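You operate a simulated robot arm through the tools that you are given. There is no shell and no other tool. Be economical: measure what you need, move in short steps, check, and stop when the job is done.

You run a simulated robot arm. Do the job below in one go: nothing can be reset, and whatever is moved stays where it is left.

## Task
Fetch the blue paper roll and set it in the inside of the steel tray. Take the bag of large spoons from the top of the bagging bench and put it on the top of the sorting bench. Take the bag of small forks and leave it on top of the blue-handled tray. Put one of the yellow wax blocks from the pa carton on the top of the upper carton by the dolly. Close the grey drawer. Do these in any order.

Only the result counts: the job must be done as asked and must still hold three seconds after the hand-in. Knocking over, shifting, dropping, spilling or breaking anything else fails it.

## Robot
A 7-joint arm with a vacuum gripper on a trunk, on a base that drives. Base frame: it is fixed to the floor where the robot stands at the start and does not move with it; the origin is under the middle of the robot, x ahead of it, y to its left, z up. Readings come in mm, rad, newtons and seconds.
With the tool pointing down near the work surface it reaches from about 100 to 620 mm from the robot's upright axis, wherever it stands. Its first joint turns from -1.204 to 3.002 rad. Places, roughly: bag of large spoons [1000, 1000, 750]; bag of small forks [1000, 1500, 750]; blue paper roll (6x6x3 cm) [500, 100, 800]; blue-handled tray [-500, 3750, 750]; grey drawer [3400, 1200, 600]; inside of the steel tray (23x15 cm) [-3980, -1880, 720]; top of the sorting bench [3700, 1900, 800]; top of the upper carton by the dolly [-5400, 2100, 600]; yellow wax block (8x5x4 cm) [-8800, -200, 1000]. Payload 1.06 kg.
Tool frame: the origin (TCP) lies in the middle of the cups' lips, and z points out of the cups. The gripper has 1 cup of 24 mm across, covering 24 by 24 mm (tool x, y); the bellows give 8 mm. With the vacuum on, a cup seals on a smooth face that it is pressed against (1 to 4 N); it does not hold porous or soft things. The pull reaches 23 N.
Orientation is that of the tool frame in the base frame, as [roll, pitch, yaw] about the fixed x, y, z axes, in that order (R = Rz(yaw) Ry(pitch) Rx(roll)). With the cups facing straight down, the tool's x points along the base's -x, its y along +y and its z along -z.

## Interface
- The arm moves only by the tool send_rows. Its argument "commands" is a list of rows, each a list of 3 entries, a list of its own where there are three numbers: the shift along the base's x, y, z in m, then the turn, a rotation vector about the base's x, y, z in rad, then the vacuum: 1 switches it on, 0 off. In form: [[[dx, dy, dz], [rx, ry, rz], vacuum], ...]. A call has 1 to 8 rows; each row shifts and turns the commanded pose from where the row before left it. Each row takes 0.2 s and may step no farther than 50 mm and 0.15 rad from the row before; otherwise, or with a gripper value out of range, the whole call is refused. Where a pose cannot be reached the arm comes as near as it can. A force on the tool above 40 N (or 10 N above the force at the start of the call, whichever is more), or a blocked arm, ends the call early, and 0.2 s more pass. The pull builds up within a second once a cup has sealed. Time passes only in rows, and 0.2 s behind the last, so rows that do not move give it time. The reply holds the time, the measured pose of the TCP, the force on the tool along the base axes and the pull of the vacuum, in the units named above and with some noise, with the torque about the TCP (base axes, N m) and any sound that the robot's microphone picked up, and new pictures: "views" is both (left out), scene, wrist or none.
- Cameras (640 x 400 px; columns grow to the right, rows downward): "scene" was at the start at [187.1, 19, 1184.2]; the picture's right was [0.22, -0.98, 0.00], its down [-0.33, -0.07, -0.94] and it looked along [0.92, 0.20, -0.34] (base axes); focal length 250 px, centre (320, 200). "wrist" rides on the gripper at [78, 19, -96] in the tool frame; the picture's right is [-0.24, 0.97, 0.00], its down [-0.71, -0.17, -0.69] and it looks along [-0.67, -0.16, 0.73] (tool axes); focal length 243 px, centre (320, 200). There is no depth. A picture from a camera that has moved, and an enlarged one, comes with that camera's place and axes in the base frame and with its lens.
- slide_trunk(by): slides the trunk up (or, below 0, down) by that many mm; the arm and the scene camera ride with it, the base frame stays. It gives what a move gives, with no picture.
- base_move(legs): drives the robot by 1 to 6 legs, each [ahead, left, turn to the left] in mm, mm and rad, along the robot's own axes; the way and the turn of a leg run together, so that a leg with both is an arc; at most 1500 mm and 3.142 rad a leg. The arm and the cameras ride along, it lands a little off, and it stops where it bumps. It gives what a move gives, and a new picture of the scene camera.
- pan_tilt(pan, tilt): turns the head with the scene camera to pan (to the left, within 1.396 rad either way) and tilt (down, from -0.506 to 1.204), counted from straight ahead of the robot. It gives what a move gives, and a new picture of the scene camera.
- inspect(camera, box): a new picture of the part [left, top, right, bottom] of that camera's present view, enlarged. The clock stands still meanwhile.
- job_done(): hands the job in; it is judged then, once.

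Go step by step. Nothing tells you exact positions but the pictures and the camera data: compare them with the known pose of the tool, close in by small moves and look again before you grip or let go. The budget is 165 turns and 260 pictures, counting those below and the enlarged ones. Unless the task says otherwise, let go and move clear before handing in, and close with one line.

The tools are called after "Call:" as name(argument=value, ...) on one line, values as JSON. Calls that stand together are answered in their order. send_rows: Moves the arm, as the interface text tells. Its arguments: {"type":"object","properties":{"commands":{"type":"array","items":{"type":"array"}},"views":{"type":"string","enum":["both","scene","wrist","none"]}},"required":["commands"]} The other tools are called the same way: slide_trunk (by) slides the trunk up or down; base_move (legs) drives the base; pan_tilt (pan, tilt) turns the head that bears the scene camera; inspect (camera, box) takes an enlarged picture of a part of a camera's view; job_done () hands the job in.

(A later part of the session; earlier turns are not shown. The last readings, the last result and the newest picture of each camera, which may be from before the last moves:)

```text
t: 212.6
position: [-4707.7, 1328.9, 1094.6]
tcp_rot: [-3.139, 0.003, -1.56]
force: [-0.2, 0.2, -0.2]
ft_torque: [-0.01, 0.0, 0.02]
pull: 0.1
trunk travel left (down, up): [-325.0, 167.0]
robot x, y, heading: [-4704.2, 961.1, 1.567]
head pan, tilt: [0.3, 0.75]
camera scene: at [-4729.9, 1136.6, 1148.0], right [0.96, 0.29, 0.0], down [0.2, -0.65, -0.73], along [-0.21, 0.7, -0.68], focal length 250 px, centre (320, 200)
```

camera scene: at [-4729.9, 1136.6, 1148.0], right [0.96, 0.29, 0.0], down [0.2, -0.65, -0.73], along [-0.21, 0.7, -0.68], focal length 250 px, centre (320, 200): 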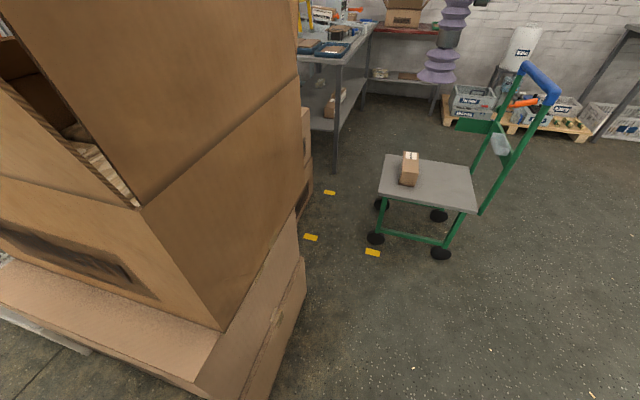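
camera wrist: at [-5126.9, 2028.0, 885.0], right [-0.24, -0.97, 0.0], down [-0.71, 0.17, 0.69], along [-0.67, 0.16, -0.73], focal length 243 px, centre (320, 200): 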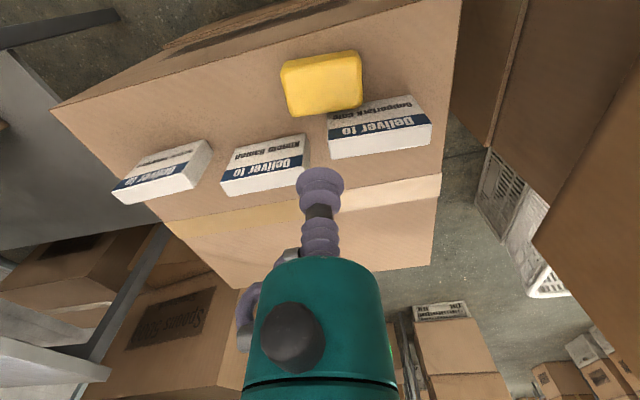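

Backed out. Now I'll turn towards +x and look for the way to the bagging bench.

Call:
base_move(legs=[[0, 0, -1.567]])

Call:
pan_tilt(pan=0.4, tilt=0.25)

Call:
pan_tilt(pan=-0.4, tilt=0.25)

```text
t: 216.8
position: [-4340.5, 967.3, 1093.8]
tcp_rot: [-3.139, 0.005, -3.13]
force: [-0.8, 0.9, -0.3]
ft_torque: [-0.01, 0.01, 0.02]
pull: 0.0
trunk travel left (down, up): [-325.0, 167.0]
robot x, y, heading: [-4707.0, 961.8, 0.008]
head pan, tilt: [0.3, 0.75]
camera scene: at [-4530.5, 985.9, 1148.0], right [0.3, -0.96, 0.0], down [-0.65, -0.2, -0.73], along [0.7, 0.22, -0.68], focal length 250 px, centre (320, 200)
```

scene: 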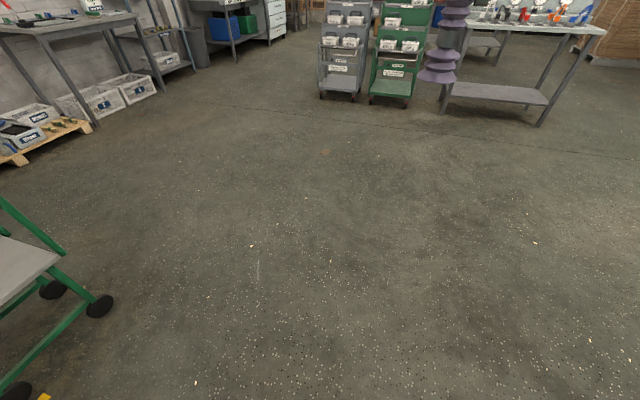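

```text
t: 217.7
position: [-4341.1, 964.6, 1093.9]
tcp_rot: [-3.138, 0.002, -3.13]
force: [-0.7, 0.6, -0.2]
ft_torque: [0.0, 0.01, 0.0]
pull: 0.1
trunk travel left (down, up): [-325.0, 167.0]
robot x, y, heading: [-4709.0, 961.8, -0.001]
head pan, tilt: [0.4, 0.25]
camera scene: at [-4523.7, 997.7, 1193.0], right [0.39, -0.92, 0.0], down [-0.23, -0.1, -0.97], along [0.89, 0.38, -0.25], focal length 250 px, centre (320, 200)
```

scene: 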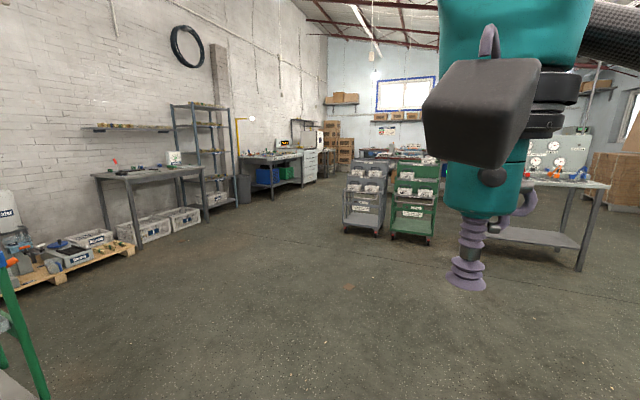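

```text
t: 218.8
position: [-4340.7, 965.8, 1094.0]
tcp_rot: [3.141, 0.003, -3.13]
force: [-0.3, 0.0, -0.2]
ft_torque: [0.0, 0.0, 0.0]
pull: 0.0
trunk travel left (down, up): [-325.0, 167.0]
robot x, y, heading: [-4703.9, 961.9, -0.003]
head pan, tilt: [-0.4, 0.25]
camera scene: at [-4523.7, 925.1, 1193.1], right [-0.39, -0.92, 0.0], down [-0.23, 0.1, -0.97], along [0.89, -0.38, -0.25], focal length 250 px, centre (320, 200)
```

scene: 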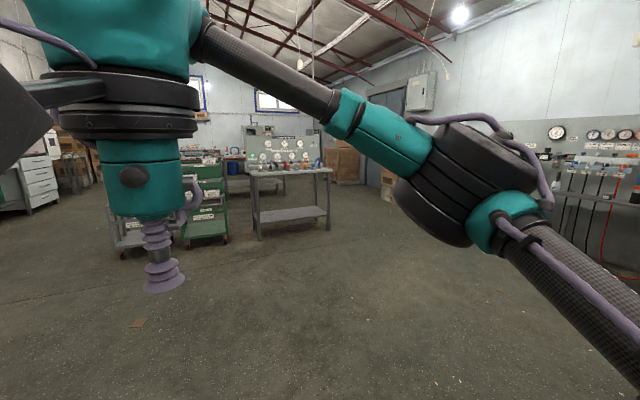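

Two trolleys at x of about -1600 block the direct way. I'll go round them at y of about 2600.

Call:
base_move(legs=[[1500, 0, 0], [500, 700, 0], [0, 950, 0]])

Call:
pan_tilt(pan=0.35, tilt=0.3)

```text
t: 240.7
position: [-2347.9, 2616.7, 1094.4]
tcp_rot: [-3.139, 0.003, -3.124]
force: [0.1, -0.5, -1.0]
ft_torque: [-0.04, 0.01, 0.0]
pull: 0.1
trunk travel left (down, up): [-325.0, 167.0]
robot x, y, heading: [-2711.9, 2614.0, 0.003]
head pan, tilt: [-0.4, 0.25]
camera scene: at [-2530.1, 2574.7, 1193.1], right [-0.38, -0.92, 0.0], down [-0.23, 0.09, -0.97], along [0.89, -0.37, -0.25], focal length 250 px, centre (320, 200)
```

scene: 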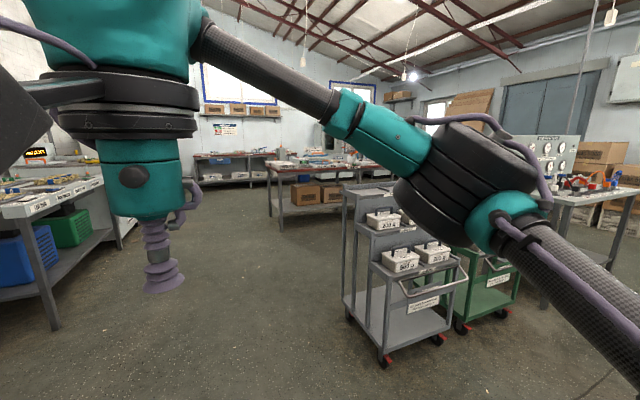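

```text
t: 241.8
position: [-2346.1, 2616.7, 1094.9]
tcp_rot: [-3.141, 0.004, -3.123]
force: [0.2, -0.6, 0.9]
ft_torque: [0.01, 0.02, 0.01]
pull: 0.0
trunk travel left (down, up): [-325.0, 167.0]
robot x, y, heading: [-2715.5, 2608.4, 0.0]
head pan, tilt: [0.351, 0.3]
camera scene: at [-2528.8, 2643.0, 1188.4], right [0.35, -0.94, 0.0], down [-0.28, -0.1, -0.96], along [0.9, 0.33, -0.3], focal length 250 px, centre (320, 200)
```

scene: 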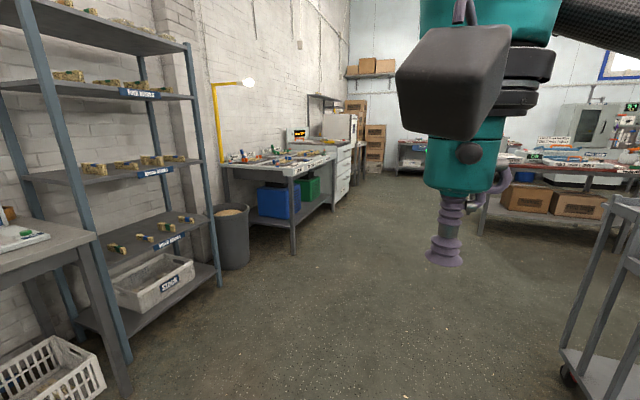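

The lane is clear. I'll drive east to beyond the bagging bench's north end.

Call:
base_move(legs=[[1500, 0, 0], [1500, 0, 0], [900, 0, 0]])

Call:
pan_tilt(pan=-0.9, tilt=0.35)

Call:
pan_tilt(pan=0.0, tilt=0.35)

```text
t: 260.7
position: [1571.1, 2627.5, 1094.6]
tcp_rot: [-3.14, 0.004, -3.124]
force: [-0.2, 0.4, -0.4]
ft_torque: [-0.01, 0.0, 0.03]
pull: 0.0
trunk travel left (down, up): [-325.0, 167.0]
robot x, y, heading: [1206.4, 2620.4, 0.005]
head pan, tilt: [0.351, 0.3]
camera scene: at [1390.1, 2653.8, 1188.3], right [0.35, -0.94, 0.0], down [-0.28, -0.1, -0.96], along [0.9, 0.33, -0.3], focal length 250 px, centre (320, 200)
```

scene: 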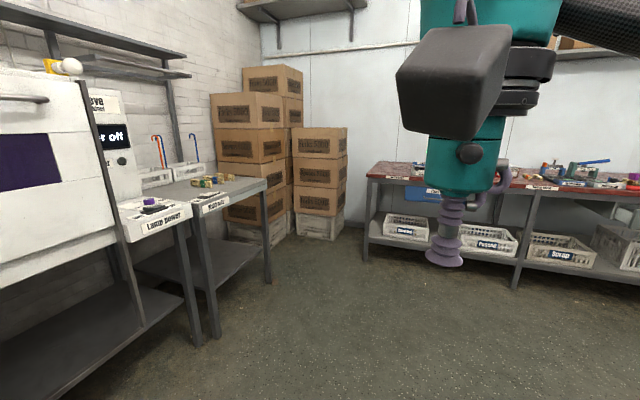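

```text
t: 262.1
position: [1571.4, 2627.8, 1093.7]
tcp_rot: [-3.14, 0.004, -3.123]
force: [0.7, 0.4, -0.4]
ft_torque: [-0.01, 0.0, 0.0]
pull: 0.1
trunk travel left (down, up): [-325.0, 167.0]
robot x, y, heading: [1204.7, 2621.9, 0.005]
head pan, tilt: [-0.901, 0.351]
camera scene: at [1360.7, 2548.6, 1183.7], right [-0.78, -0.63, 0.0], down [-0.22, 0.27, -0.94], along [0.59, -0.73, -0.34], focal length 250 px, centre (320, 200)
```

scene: 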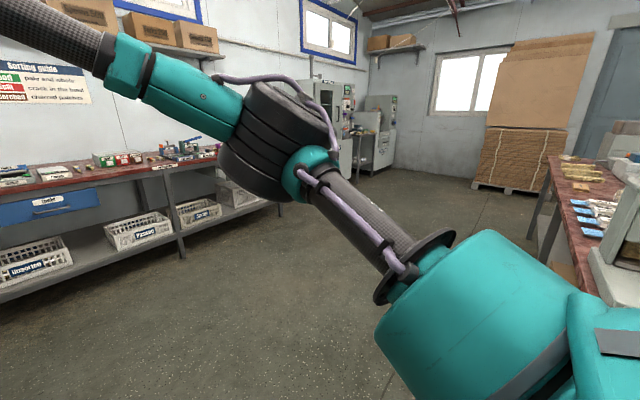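

```text
t: 263.3
position: [1572.1, 2627.2, 1095.4]
tcp_rot: [-3.138, 0.004, -3.123]
force: [0.7, -0.5, 0.4]
ft_torque: [0.0, -0.04, 0.01]
pull: 0.0
trunk travel left (down, up): [-325.0, 167.0]
robot x, y, heading: [1207.4, 2622.9, 0.004]
head pan, tilt: [0.0, 0.351]
camera scene: at [1395.6, 2621.6, 1183.7], right [0.0, -1.0, 0.0], down [-0.34, 0.0, -0.94], along [0.94, 0.0, -0.34], focal length 250 px, centre (320, 200)
```

scene: 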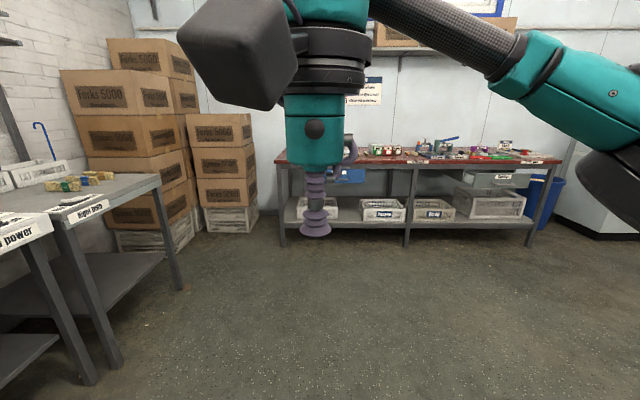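

The sorting bench is at x of 3440 and beyond, and the bagging bench's east edge is at x of about 1130 with bags on it. I'll drive to its east side and face it.

Call:
base_move(legs=[[550, 0, 0], [0, -1200, 0], [0, 0, 3.137]])

Call:
pan_tilt(pan=0.3, tilt=0.5)

Call:
send_rows(commands=[[[0, 0, 0], [0, 0, 0], 0]], views="wrist")

```text
t: 284.2
position: [1390.2, 1413.5, 1094.2]
tcp_rot: [-3.139, 0.004, 0.041]
force: [-0.2, 0.6, 0.0]
ft_torque: [0.0, -0.02, 0.03]
pull: 0.2
trunk travel left (down, up): [-325.0, 167.0]
robot x, y, heading: [1754.3, 1426.4, -3.117]
head pan, tilt: [0.0, 0.351]
camera scene: at [1565.9, 1420.9, 1183.7], right [-0.03, 1.0, 0.0], down [0.34, 0.01, -0.94], along [-0.94, -0.03, -0.34], focal length 250 px, centre (320, 200)
```

scene: 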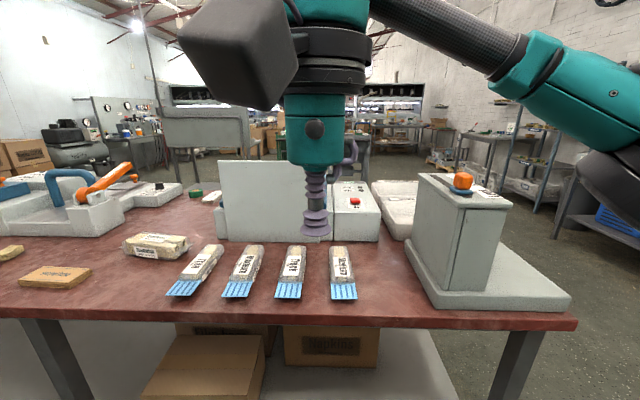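

```text
t: 285.0
position: [1390.4, 1413.7, 1094.1]
tcp_rot: [-3.139, 0.004, 0.042]
force: [-0.5, 0.0, 0.3]
ft_torque: [-0.03, -0.02, 0.03]
pull: 0.1
trunk travel left (down, up): [-325.0, 167.0]
robot x, y, heading: [1750.9, 1429.4, -3.114]
head pan, tilt: [0.3, 0.499]
camera scene: at [1572.9, 1394.3, 1170.0], right [-0.32, 0.95, 0.0], down [0.45, 0.15, -0.88], along [-0.83, -0.28, -0.48], focal length 250 px, centre (320, 200)
```

scene: 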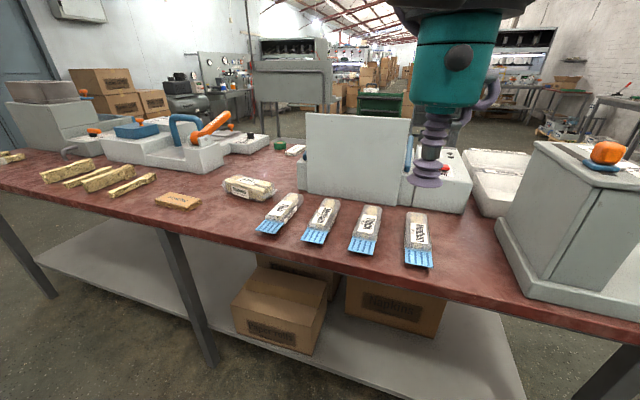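

```text
t: 285.4
position: [1390.3, 1413.9, 1094.7]
tcp_rot: [-3.14, 0.004, 0.041]
force: [0.4, 0.8, 0.0]
ft_torque: [-0.03, 0.0, -0.01]
pull: 0.0
trunk travel left (down, up): [-325.0, 167.0]
robot x, y, heading: [1755.5, 1427.9, -3.113]
head pan, tilt: [0.3, 0.499]
camera wrist: at [1469.0, 1398.1, 1189.5], right [-0.19, -0.98, 0.0], down [-0.71, 0.14, 0.69], along [-0.67, 0.13, -0.73], focal length 243 px, centre (320, 200)
```

wrist: 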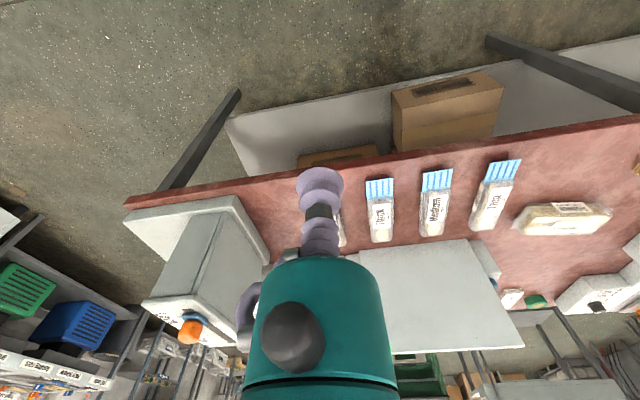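

Several labelled bags lie here. I'll read the labels up close.

Call:
inspect(camera="scene", box=[210, 160, 450, 280])

Call:
inspect(camera="scene", box=[0, 130, 220, 230])

Call:
inspect(camera="wrist", box=[340, 130, 640, 270])

```text
2.67 times, centred on (330, 220) of scene
camera zoom: at [1572.9, 1394.2, 1170.0], right [-0.32, 0.95, 0.0], down [0.45, 0.16, -0.88], along [-0.83, -0.28, -0.48], focal length 666 px, centre (293, 147)
```

zoom: 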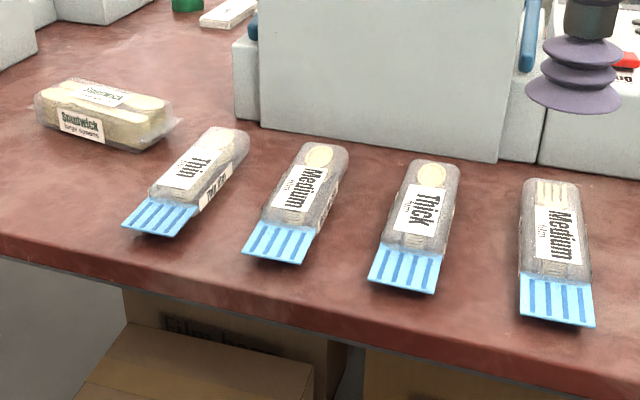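

```text
2.91 times, centred on (110, 180) of scene
camera zoom: at [1572.9, 1394.2, 1170.0], right [-0.32, 0.95, 0.0], down [0.45, 0.16, -0.88], along [-0.83, -0.28, -0.48], focal length 727 px, centre (931, 258)
```

zoom: 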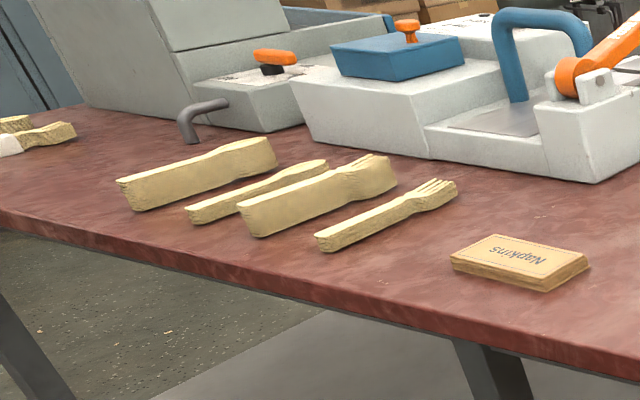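

```text
2.13 times, centred on (490, 200) of wrist
camera zoom: at [1469.0, 1398.1, 1189.5], right [-0.19, -0.98, 0.0], down [-0.71, 0.14, 0.69], along [-0.67, 0.13, -0.73], focal length 518 px, centre (-43, 200)
```

zoom: 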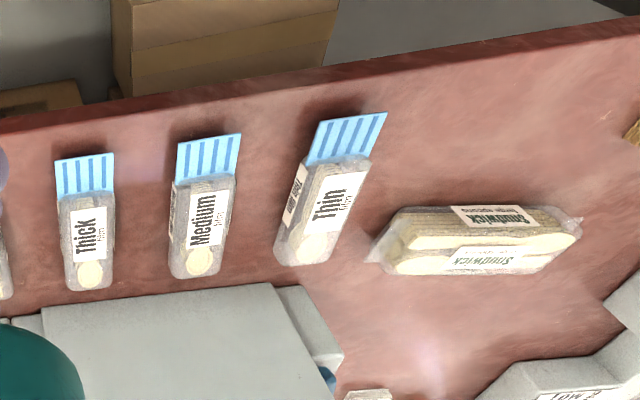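

The Snudwick bag is probably the large spoons, near [913, 914]. I need finer print on it and on the right-hand bags.

Call:
inspect(camera="scene", box=[215, 170, 285, 210])

Call:
inspect(camera="scene", box=[385, 200, 455, 275])

Call:
inspect(camera="scene", box=[250, 185, 390, 260])

```text
9.14 times, centred on (250, 190) of scene
camera zoom: at [1572.9, 1394.2, 1170.0], right [-0.32, 0.95, 0.0], down [0.45, 0.16, -0.88], along [-0.83, -0.28, -0.48], focal length 2285 px, centre (960, 291)
```

zoom: 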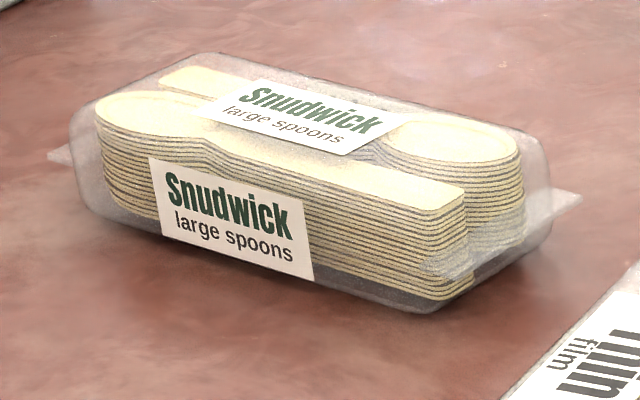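

```text
5.33 times, centred on (420, 238) of scene
camera zoom: at [1572.9, 1394.2, 1170.0], right [-0.32, 0.95, 0.0], down [0.45, 0.16, -0.88], along [-0.83, -0.28, -0.48], focal length 1333 px, centre (-213, 0)
```

zoom: 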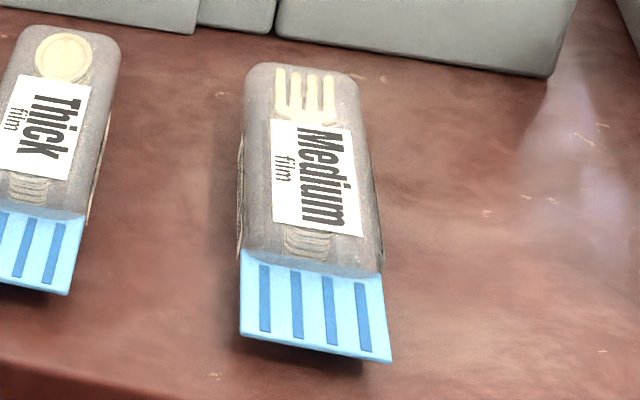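

```text
4.57 times, centred on (320, 222) of scene
camera zoom: at [1572.9, 1394.2, 1170.0], right [-0.32, 0.95, 0.0], down [0.45, 0.16, -0.88], along [-0.83, -0.28, -0.48], focal length 1142 px, centre (320, 97)
```

zoom: 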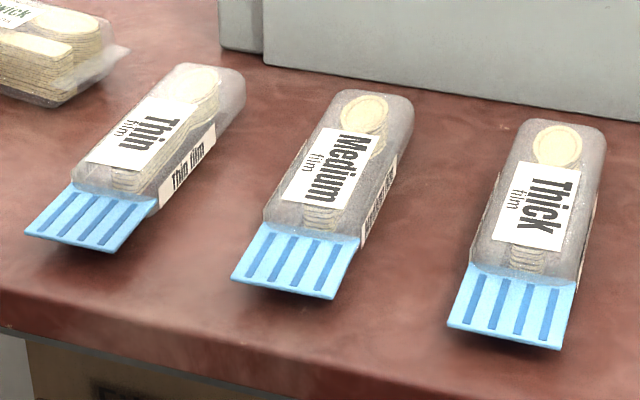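

Confirmed: the Snudwick bag holds the large spoons, and the right-hand "Medium" bag is the forks, near [997, 1466]. I'll go for the spoons first.

Call:
base_move(legs=[[0, 480, -0.028], [290, 0, 0]])

Call:
pan_tilt(pan=0.2, tilt=0.7)

Call:
send_rows(commands=[[[0, 0, 0], [0, 0, 0], 0]], views="wrist")

```text
t: 291.7
position: [1106.3, 944.6, 1094.3]
tcp_rot: [-3.14, 0.003, 0.014]
force: [0.0, -0.7, -0.5]
ft_torque: [-0.01, -0.01, 0.01]
pull: 0.1
trunk travel left (down, up): [-325.0, 167.0]
robot x, y, heading: [1470.4, 950.6, -3.136]
head pan, tilt: [0.3, 0.499]
camera scene: at [1289.1, 919.8, 1169.9], right [-0.3, 0.95, 0.0], down [0.46, 0.14, -0.88], along [-0.84, -0.26, -0.48], focal length 250 px, centre (320, 200)
```

scene: 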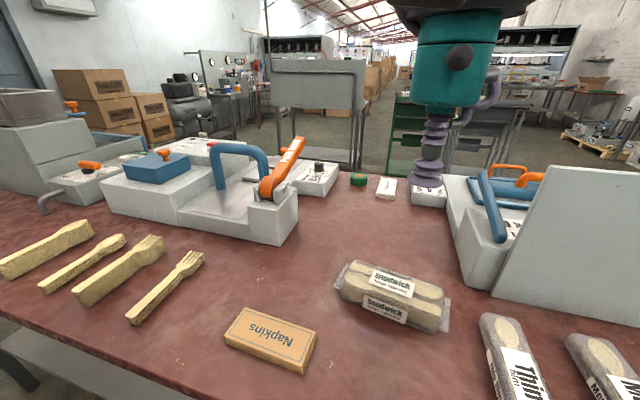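

```text
t: 292.5
position: [1106.3, 944.0, 1094.3]
tcp_rot: [-3.138, 0.004, 0.014]
force: [-0.3, 0.0, 0.4]
ft_torque: [0.0, 0.02, 0.0]
pull: 0.0
trunk travel left (down, up): [-325.0, 167.0]
robot x, y, heading: [1471.5, 948.8, -3.139]
head pan, tilt: [0.201, 0.7]
camera scene: at [1293.2, 929.8, 1152.3], right [-0.2, 0.98, 0.0], down [0.63, 0.13, -0.77], along [-0.75, -0.15, -0.64], focal length 250 px, centre (320, 200)
```

scene: 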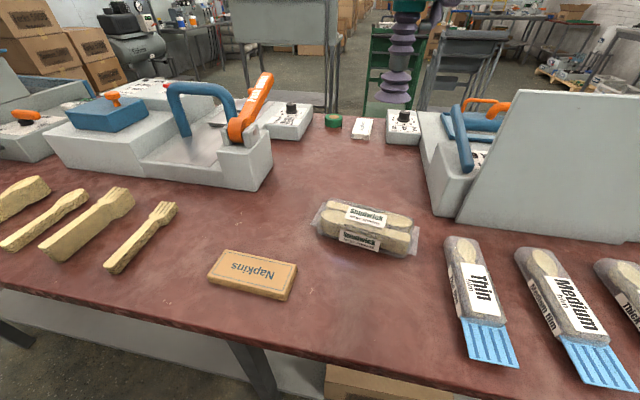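

```text
t: 292.9
position: [1107.3, 944.1, 1095.2]
tcp_rot: [-3.139, 0.004, 0.014]
force: [0.9, -0.8, -0.6]
ft_torque: [-0.01, -0.01, 0.02]
pull: 0.0
trunk travel left (down, up): [-325.0, 167.0]
robot x, y, heading: [1469.8, 948.6, -3.136]
head pan, tilt: [0.201, 0.7]
camera wrist: at [1185.6, 926.8, 1189.5], right [-0.22, -0.97, 0.0], down [-0.71, 0.16, 0.69], along [-0.67, 0.15, -0.73], focal length 243 px, centre (320, 200)
```

wrist: 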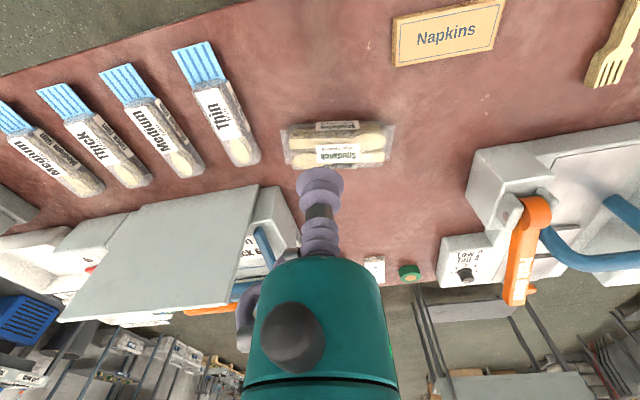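

The label on top is at about [977, 946, 858]. I'll move above it.

Call:
send_rows(commands=[[[-0.022, 0, -0.03], [0, 0, 0], 0], [[-0.022, 0, -0.03], [0, 0, 0], 0], [[-0.022, 0, -0.03], [0, 0, 0], 0], [[-0.022, 0, -0.03], [0, 0, 0], 0], [[-0.022, 0, -0.03], [0, 0, 0], 0], [[-0.021, 0.002, -0.04], [0, 0, 0], 0]])

```text
t: 294.3
position: [976.1, 947.0, 904.5]
tcp_rot: [-3.14, 0.004, 0.014]
force: [-0.1, 0.0, -0.5]
ft_torque: [0.01, -0.03, -0.03]
pull: 0.1
trunk travel left (down, up): [-325.0, 167.0]
robot x, y, heading: [1472.5, 951.3, -3.143]
head pan, tilt: [0.201, 0.7]
camera scene: at [1293.0, 929.8, 1152.2], right [-0.2, 0.98, 0.0], down [0.63, 0.13, -0.76], along [-0.75, -0.15, -0.64], focal length 250 px, centre (320, 200)
camera wrist: at [1053.7, 928.6, 998.2], right [-0.22, -0.98, 0.0], down [-0.71, 0.16, 0.69], along [-0.67, 0.15, -0.73], focal length 243 px, centre (320, 200)
```

scene: 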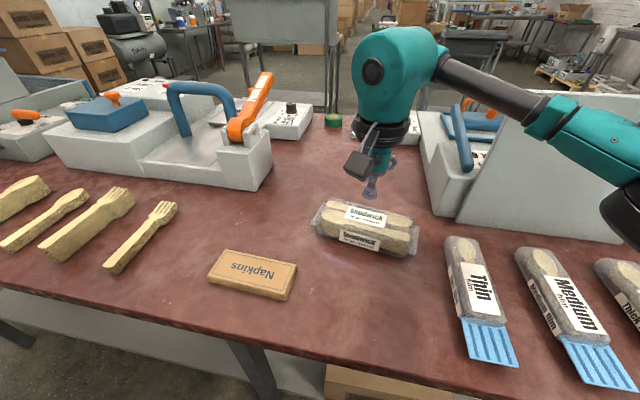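
wrist: 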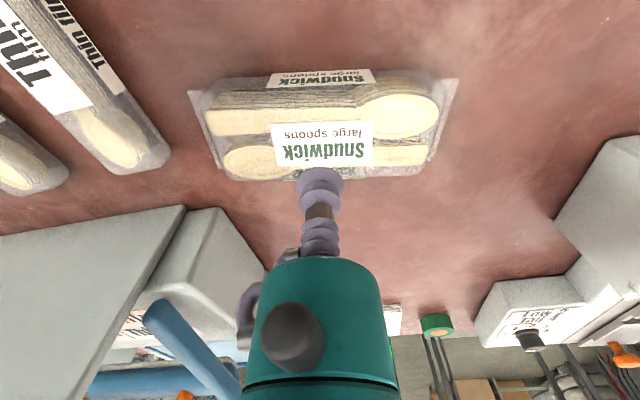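

The label centre is at [972, 946, 856]. I'll descend with the vacuum on.

Call:
send_rows(commands=[[[-0.004, 0, -0.025], [0, 0, 0], 0], [[0, 0, -0.012], [0, 0, 0], 1], [[0, 0, -0.006], [0, 0, 0], 1], [[0, 0, -0.004], [0, 0, 0], 1], [[0, 0, -0.003], [0, 0, 0], 1], [[0, 0, 0], [0, 0, 0], 1]], views="wrist")

```text
t: 295.7
position: [972.1, 946.4, 853.9]
tcp_rot: [-3.139, 0.004, 0.015]
force: [0.1, -1.1, -0.4]
ft_torque: [0.04, -0.01, -0.01]
pull: 0.1
trunk travel left (down, up): [-325.0, 167.0]
robot x, y, heading: [1474.6, 949.0, -3.143]
head pan, tilt: [0.201, 0.7]
camera wrist: at [1050.3, 929.0, 949.2], right [-0.22, -0.97, 0.0], down [-0.71, 0.16, 0.69], along [-0.67, 0.15, -0.73], focal length 243 px, centre (320, 200)
```

wrist: 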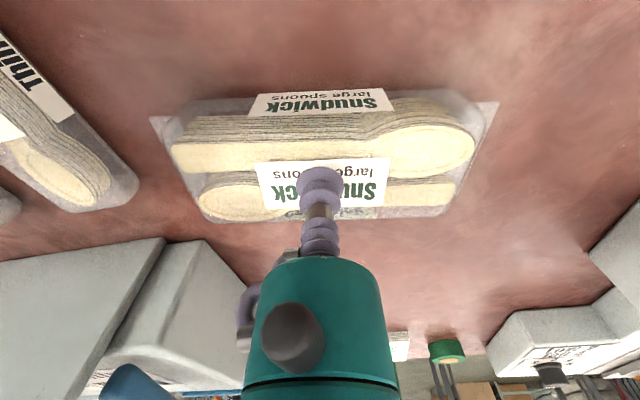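

No contact yet, so I'll keep going down in small steps.

Call:
send_rows(commands=[[[0, 0, -0.004], [0, 0, 0], 1], [[0, 0, -0.004], [0, 0, 0], 1], [[0, 0, -0.003], [0, 0, 0], 1], [[0, 0, -0.003], [0, 0, 0], 1]], views="wrist")

```text
t: 296.7
position: [971.8, 947.1, 842.5]
tcp_rot: [-3.141, 0.006, 0.012]
force: [-2.1, 1.6, 17.6]
ft_torque: [0.01, -0.08, 0.11]
pull: 23.2
trunk travel left (down, up): [-325.0, 167.0]
robot x, y, heading: [1469.5, 950.0, -3.14]
head pan, tilt: [0.201, 0.7]
camera wrist: at [1050.9, 929.0, 936.7], right [-0.22, -0.97, 0.0], down [-0.71, 0.16, 0.69], along [-0.67, 0.15, -0.72], focal length 243 px, centre (320, 200)
```

wrist: 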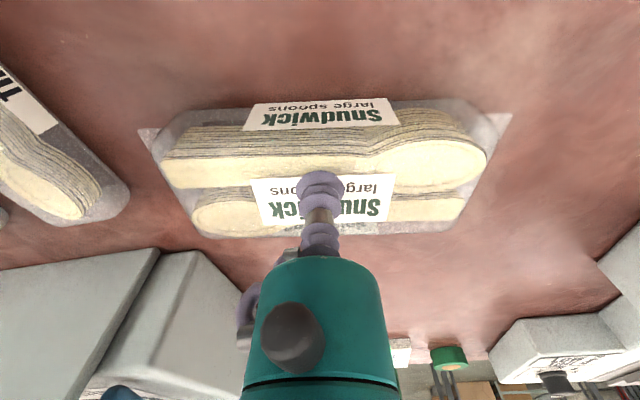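

Sealed. I'll lift carefully and retract.

Call:
send_rows(commands=[[[0, 0, 0.006], [0, 0, 0], 1], [[0, 0, 0.012], [0, 0, 0], 1], [[0, 0, 0.03], [0, 0, 0], 1], [[0, 0, 0.04], [0, 0, 0], 1], [[0, 0, 0.045], [0, 0, 0], 1], [[0.01, 0, 0.045], [0, 0, 0], 1], [[0.03, 0, 0.035], [0, 0, 0], 1], [[0.04, 0, 0.025], [0, 0, 0], 1]], views="wrist")

```text
t: 298.5
position: [1052.2, 945.4, 1078.9]
tcp_rot: [-3.14, 0.004, 0.015]
force: [-0.4, -0.1, -2.1]
ft_torque: [0.01, -0.01, 0.0]
pull: 23.0
trunk travel left (down, up): [-325.0, 167.0]
robot x, y, heading: [1470.0, 948.2, -3.142]
head pan, tilt: [0.201, 0.7]
camera wrist: at [1131.1, 928.0, 1173.4], right [-0.22, -0.97, 0.0], down [-0.71, 0.16, 0.69], along [-0.67, 0.15, -0.73], focal length 243 px, centre (320, 200)
```

wrist: 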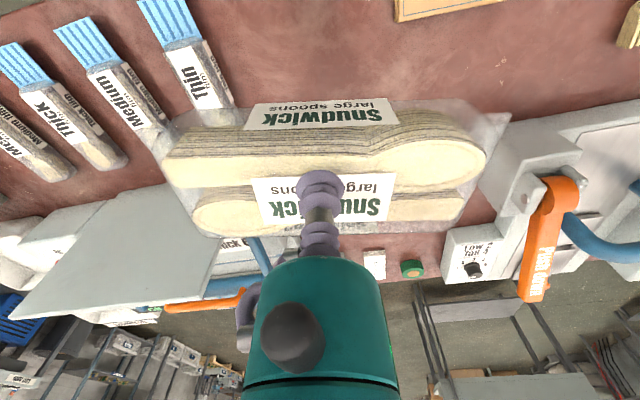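

Bag held. I'll back off, turn round and approach the sorting bench to view its top.

Call:
base_move(legs=[[-400, 0, 0], [0, 0, 3.14], [750, 900, 0]])

Call:
pan_tilt(pan=0.35, tilt=0.35)

Call:
pan_tilt(pan=-0.5, tilt=0.4)

```text
t: 316.1
position: [3050.9, 1845.2, 1076.7]
tcp_rot: [-3.141, 0.004, -3.129]
force: [0.0, -0.1, -1.8]
ft_torque: [0.01, 0.0, -0.02]
pull: 22.7
trunk travel left (down, up): [-325.0, 167.0]
robot x, y, heading: [2629.9, 1841.3, 0.002]
head pan, tilt: [0.201, 0.7]
camera scene: at [2809.9, 1858.4, 1152.2], right [0.2, -0.98, 0.0], down [-0.63, -0.13, -0.76], along [0.75, 0.15, -0.64], focal length 250 px, centre (320, 200)
```

scene: 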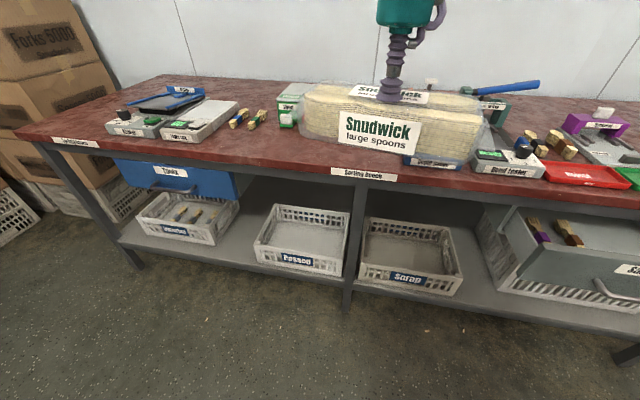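

```text
t: 316.9
position: [3051.3, 1844.4, 1077.3]
tcp_rot: [3.141, 0.002, -3.129]
force: [0.1, 0.4, -1.5]
ft_torque: [0.01, 0.02, 0.0]
pull: 22.8
trunk travel left (down, up): [-325.0, 167.0]
robot x, y, heading: [2629.2, 1841.6, -0.004]
head pan, tilt: [0.351, 0.351]
camera scene: at [2814.0, 1873.3, 1183.6], right [0.34, -0.94, 0.0], down [-0.32, -0.12, -0.94], along [0.88, 0.32, -0.34], focal length 250 px, centre (320, 200)
```

scene: 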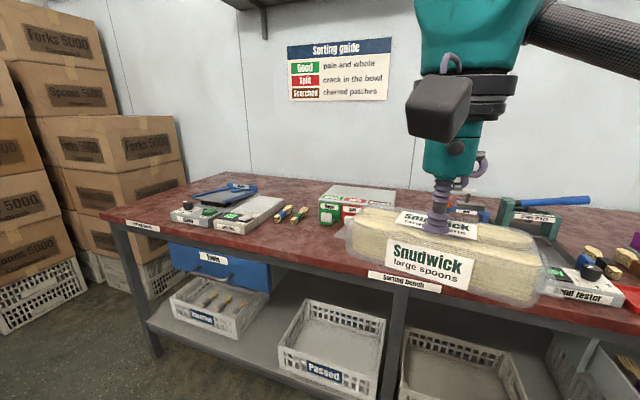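

```text
t: 318.1
position: [3051.4, 1844.4, 1077.6]
tcp_rot: [-3.14, 0.002, -3.129]
force: [-0.1, -0.2, -1.4]
ft_torque: [0.01, 0.0, -0.03]
pull: 23.2
trunk travel left (down, up): [-325.0, 167.0]
robot x, y, heading: [2633.0, 1839.2, 0.001]
head pan, tilt: [-0.499, 0.4]
camera scene: at [2807.9, 1797.1, 1179.1], right [-0.48, -0.88, 0.0], down [-0.34, 0.19, -0.92], along [0.81, -0.44, -0.39], focal length 250 px, centre (320, 200)
```

scene: 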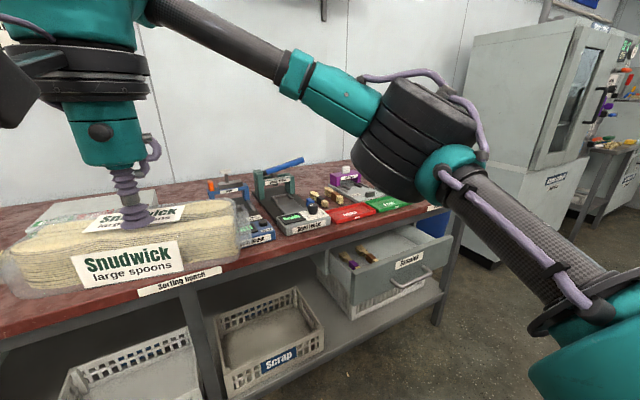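

There's a free patch near the front edge of the sorting bench, around [3480, 2110]. I'll position in front of it.

Call:
base_move(legs=[[0, 270, 0], [350, 0, 0]])

Call:
pan_tilt(pan=-0.35, tilt=0.7)

Call:
pan_tilt(pan=0.45, tilt=0.7)

```text
t: 322.9
position: [3398.9, 2110.9, 1077.5]
tcp_rot: [-3.14, 0.005, -3.132]
force: [-0.1, -0.5, -1.6]
ft_torque: [-0.01, 0.05, 0.01]
pull: 23.2
trunk travel left (down, up): [-325.0, 167.0]
robot x, y, heading: [2974.6, 2109.0, -0.004]
head pan, tilt: [-0.499, 0.4]
camera scene: at [3155.0, 2064.5, 1179.0], right [-0.48, -0.88, 0.0], down [-0.34, 0.19, -0.92], along [0.81, -0.44, -0.39], focal length 250 px, centre (320, 200)
```

scene: 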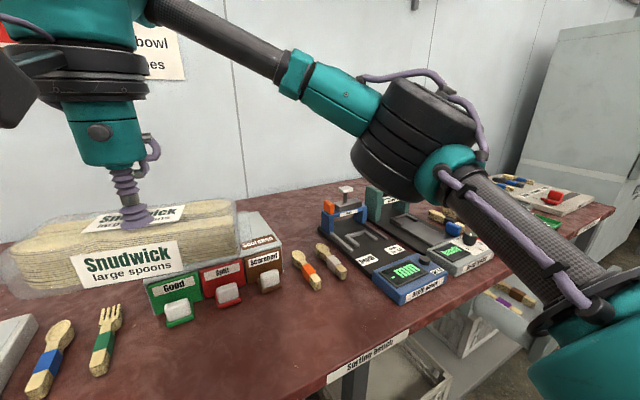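

```text
t: 323.7
position: [3398.4, 2111.5, 1077.4]
tcp_rot: [-3.139, 0.004, -3.133]
force: [0.4, 0.2, -1.7]
ft_torque: [-0.02, 0.05, 0.0]
pull: 22.9
trunk travel left (down, up): [-325.0, 167.0]
robot x, y, heading: [2976.7, 2112.7, 0.002]
head pan, tilt: [-0.351, 0.7]
camera scene: at [3153.1, 2079.6, 1152.3], right [-0.35, -0.94, 0.0], down [-0.6, 0.22, -0.77], along [0.72, -0.27, -0.64], focal length 250 px, centre (320, 200)
```

scene: 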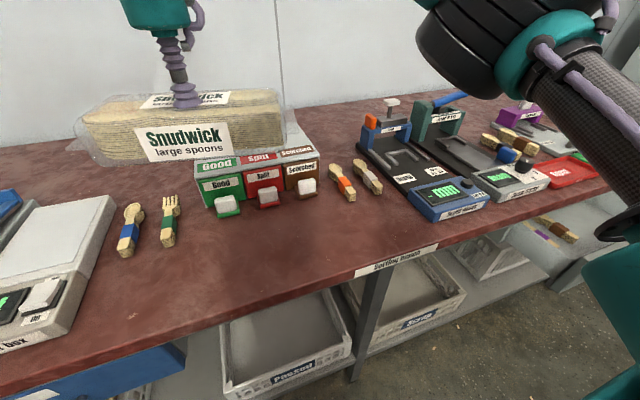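

```text
t: 324.9
position: [3397.1, 2112.3, 1077.5]
tcp_rot: [-3.141, 0.003, -3.131]
force: [0.4, 0.5, -1.4]
ft_torque: [0.01, -0.01, -0.02]
pull: 22.8
trunk travel left (down, up): [-325.0, 167.0]
robot x, y, heading: [2979.5, 2111.2, -0.004]
head pan, tilt: [0.45, 0.7]
camera scene: at [3150.1, 2145.8, 1152.2], right [0.43, -0.9, 0.0], down [-0.58, -0.28, -0.76], along [0.69, 0.33, -0.64], focal length 250 px, centre (320, 200)
```

scene: 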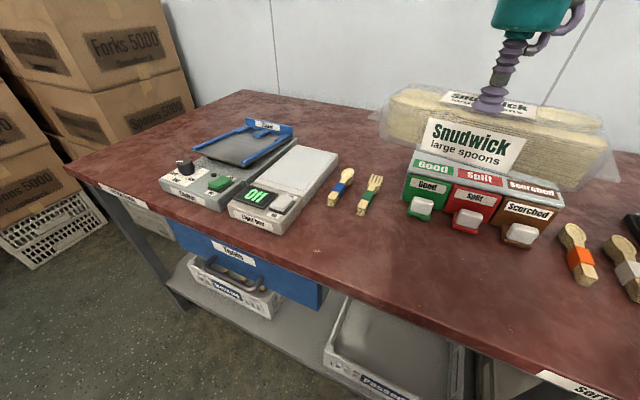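

The zone x 3370–3560, y 1850–2230 is free. I'll bring the bag to [3460, 2050] and lower.

Call:
send_rows(commands=[[[0.013, -0.012, -0.03], [0, 0, 0], 1], [[0.013, -0.012, -0.03], [0, 0, 0], 1], [[0.013, -0.012, -0.03], [0, 0, 0], 1], [[0.013, -0.012, -0.03], [0, 0, 0], 1], [[0.011, -0.012, -0.03], [0, 0, 0], 1], [[0, 0, -0.03], [0, 0, 0], 1], [[0, 0, -0.02], [0, 0, 0], 1]])

```text
t: 326.5
position: [3460.9, 2051.3, 877.4]
tcp_rot: [-3.14, 0.003, -3.132]
force: [-0.6, -0.8, -1.3]
ft_torque: [0.04, 0.04, 0.01]
pull: 22.8
trunk travel left (down, up): [-325.0, 167.0]
robot x, y, heading: [2976.6, 2109.8, -0.008]
head pan, tilt: [0.45, 0.7]
camera scene: at [3150.1, 2145.8, 1152.2], right [0.43, -0.9, 0.0], down [-0.58, -0.28, -0.76], along [0.69, 0.33, -0.64], focal length 250 px, centre (320, 200)
camera wrist: at [3382.3, 2069.8, 972.7], right [0.23, 0.97, 0.0], down [0.71, -0.16, 0.69], along [0.67, -0.16, -0.73], focal length 243 px, centre (320, 200)
```

scene: 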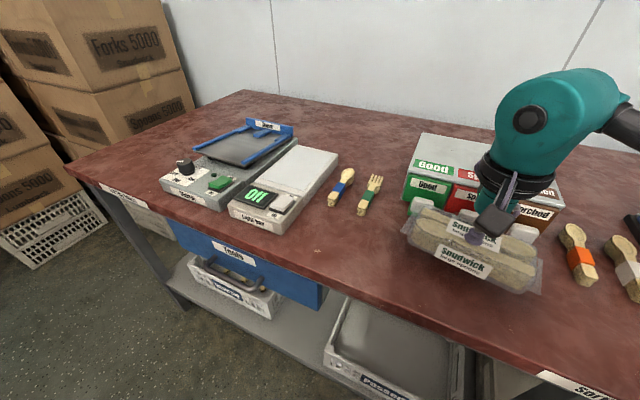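
wrist: 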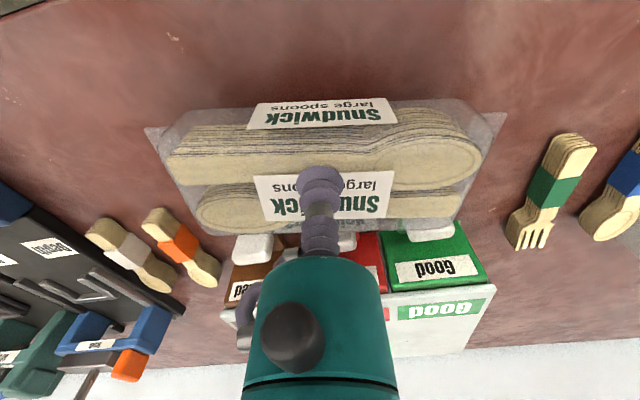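

Clear all round. I'll lower gently until contact.

Call:
send_rows(commands=[[[0, 0, -0.015], [0, 0, 0], 1], [[0, 0, -0.008], [0, 0, 0], 1], [[0, 0, -0.005], [0, 0, 0], 1], [[0, 0, -0.004], [0, 0, 0], 1]], views="none")

```text
t: 327.5
position: [3461.3, 2052.5, 845.7]
tcp_rot: [-3.14, 0.003, -3.134]
force: [1.0, -0.5, 0.0]
ft_torque: [0.02, -0.01, -0.01]
pull: 23.4
trunk travel left (down, up): [-325.0, 167.0]
robot x, y, heading: [2978.8, 2108.1, -0.005]
head pan, tilt: [0.45, 0.7]
```

Call:
send_rows(commands=[[[0, 0, -0.003], [0, 0, 0], 1], [[0, 0, -0.003], [0, 0, 0], 1], [[0, 0, 0], [0, 0, 0], 1]], views="none")

```text
t: 328.3
position: [3460.2, 2051.0, 841.2]
tcp_rot: [3.14, 0.007, -3.132]
force: [6.1, -0.4, 18.4]
ft_torque: [-0.01, 0.05, -0.01]
pull: 22.7
trunk travel left (down, up): [-325.0, 167.0]
robot x, y, heading: [2980.3, 2111.9, -0.002]
head pan, tilt: [0.45, 0.7]
```

The bag is down on the bench. I'll release and lift.

Call:
send_rows(commands=[[[0, 0, 0.002], [0, 0, 0], 1], [[0, 0, 0], [0, 0, 0], 0], [[0, 0, 0], [0, 0, 0], 0], [[0, 0, 0], [0, 0, 0], 0], [[0, 0, 0.005], [0, 0, 0], 0], [[0, 0, 0.025], [0, 0, 0], 0], [[0, 0, 0.045], [0, 0, 0], 0], [[0, 0, 0.045], [0, 0, 0], 0]])

```text
t: 330.1
position: [3460.3, 2051.3, 961.9]
tcp_rot: [-3.139, 0.004, -3.134]
force: [-0.1, 1.0, -0.1]
ft_torque: [-0.04, 0.0, -0.03]
pull: 0.1
trunk travel left (down, up): [-325.0, 167.0]
robot x, y, heading: [2973.9, 2110.3, -0.003]
head pan, tilt: [0.45, 0.7]
camera scene: at [3149.8, 2146.0, 1152.3], right [0.43, -0.9, 0.0], down [-0.58, -0.28, -0.77], along [0.69, 0.33, -0.64], focal length 250 px, centre (320, 200)
camera wrist: at [3381.2, 2070.2, 1056.6], right [0.23, 0.97, 0.0], down [0.71, -0.16, 0.69], along [0.67, -0.16, -0.73], focal length 243 px, centre (320, 200)
```

scene: 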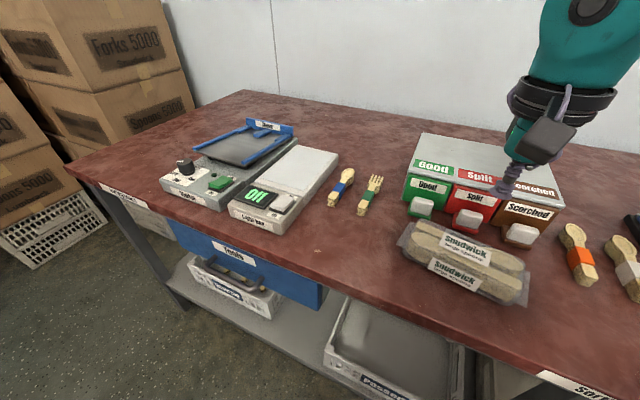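
wrist: 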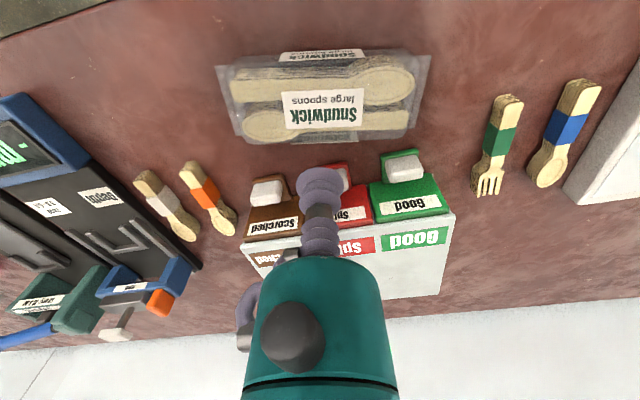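

The spoons are placed. Next is the grey drawer: I'll retract, back off and go look at it.

Call:
send_rows(commands=[[[-0.03, 0.008, 0.03], [0, 0, 0], 0], [[-0.03, 0.008, 0.03], [0, 0, 0], 0], [[-0.03, 0.008, 0.03], [0, 0, 0], 0], [[-0.03, 0.008, 0.03], [0, 0, 0], 0]], views="none")

Call:
base_move(legs=[[-350, 0, 0], [0, -920, 0]])

Call:
pan_tilt(pan=0.25, tilt=0.6)

```text
t: 331.1
position: [3340.4, 2084.1, 1082.4]
tcp_rot: [-3.139, 0.003, -3.132]
force: [-0.4, 0.4, -0.3]
ft_torque: [0.0, 0.0, -0.02]
pull: 0.1
trunk travel left (down, up): [-325.0, 167.0]
robot x, y, heading: [2978.8, 2109.8, -0.0]
head pan, tilt: [0.45, 0.7]
```

```text
t: 341.3
position: [2989.5, 1169.4, 1081.3]
tcp_rot: [-3.138, 0.003, -3.126]
force: [-0.4, 0.0, 0.2]
ft_torque: [0.01, -0.01, -0.02]
pull: 0.2
trunk travel left (down, up): [-325.0, 167.0]
robot x, y, heading: [2625.3, 1198.5, 0.003]
head pan, tilt: [0.45, 0.7]
camera scene: at [2799.8, 1230.0, 1152.3], right [0.44, -0.9, 0.0], down [-0.58, -0.28, -0.76], along [0.69, 0.33, -0.64], focal length 250 px, centre (320, 200)
```

scene: 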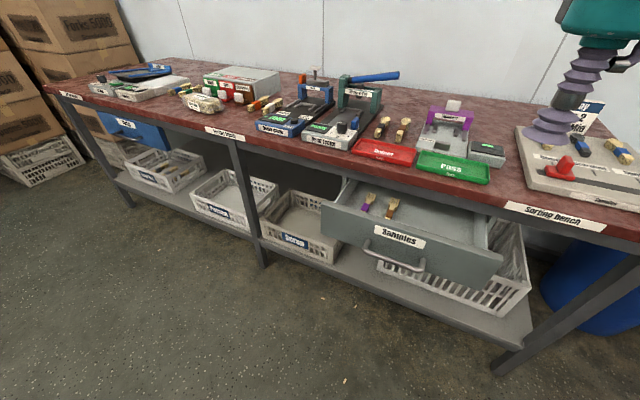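

```text
t: 342.1
position: [2991.3, 1169.5, 1082.5]
tcp_rot: [-3.139, 0.003, -3.127]
force: [-0.3, 0.7, -0.7]
ft_torque: [0.0, -0.01, -0.02]
pull: 0.0
trunk travel left (down, up): [-325.0, 167.0]
robot x, y, heading: [2631.8, 1196.7, 0.007]
head pan, tilt: [0.25, 0.6]
camera scene: at [2808.9, 1215.0, 1160.9], right [0.25, -0.97, 0.0], down [-0.55, -0.14, -0.82], along [0.8, 0.21, -0.57], focal length 250 px, centre (320, 200)
```

scene: 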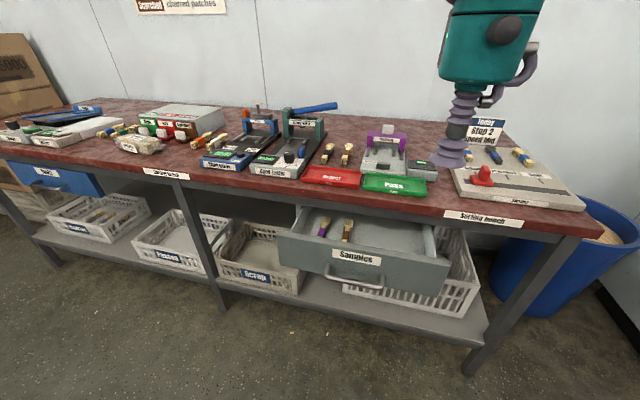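

The grey "Samples" drawer stands open. A wrist view will give me the depth of its front face.

Call:
send_rows(commands=[[[0, 0, 0], [0, 0, 0], 0]], views="wrist")

Call:
inspect(camera="scene", box=[260, 190, 480, 320])

```text
t: 342.5
position: [2989.4, 1169.3, 1081.4]
tcp_rot: [-3.14, 0.004, -3.125]
force: [0.2, -0.3, -0.3]
ft_torque: [0.02, 0.01, 0.01]
pull: 0.0
trunk travel left (down, up): [-325.0, 167.0]
robot x, y, heading: [2631.2, 1194.5, 0.003]
head pan, tilt: [0.25, 0.6]
camera wrist: at [2911.9, 1186.9, 1177.1], right [0.22, 0.98, 0.0], down [0.71, -0.16, 0.69], along [0.67, -0.15, -0.73], focal length 243 px, centre (320, 200)
```

wrist: 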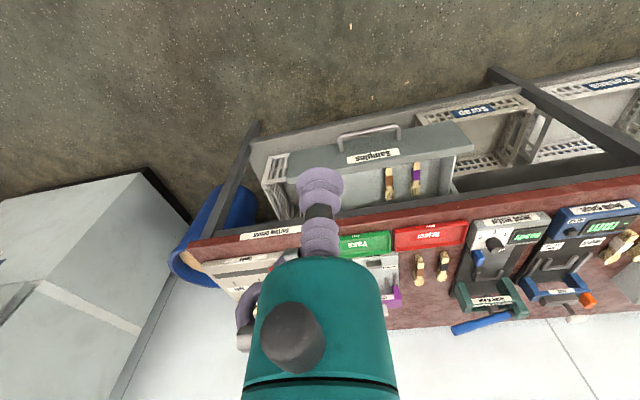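

```text
2.91 times, centred on (370, 255) of scene
camera zoom: at [2809.0, 1214.9, 1160.9], right [0.25, -0.97, 0.0], down [-0.55, -0.14, -0.83], along [0.8, 0.21, -0.56], focal length 727 px, centre (174, 40)
```

zoom: 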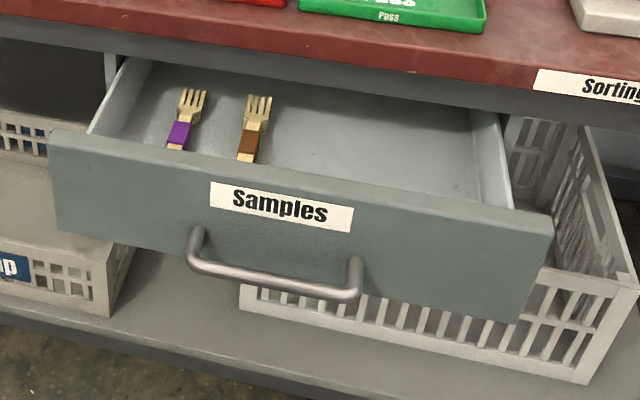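

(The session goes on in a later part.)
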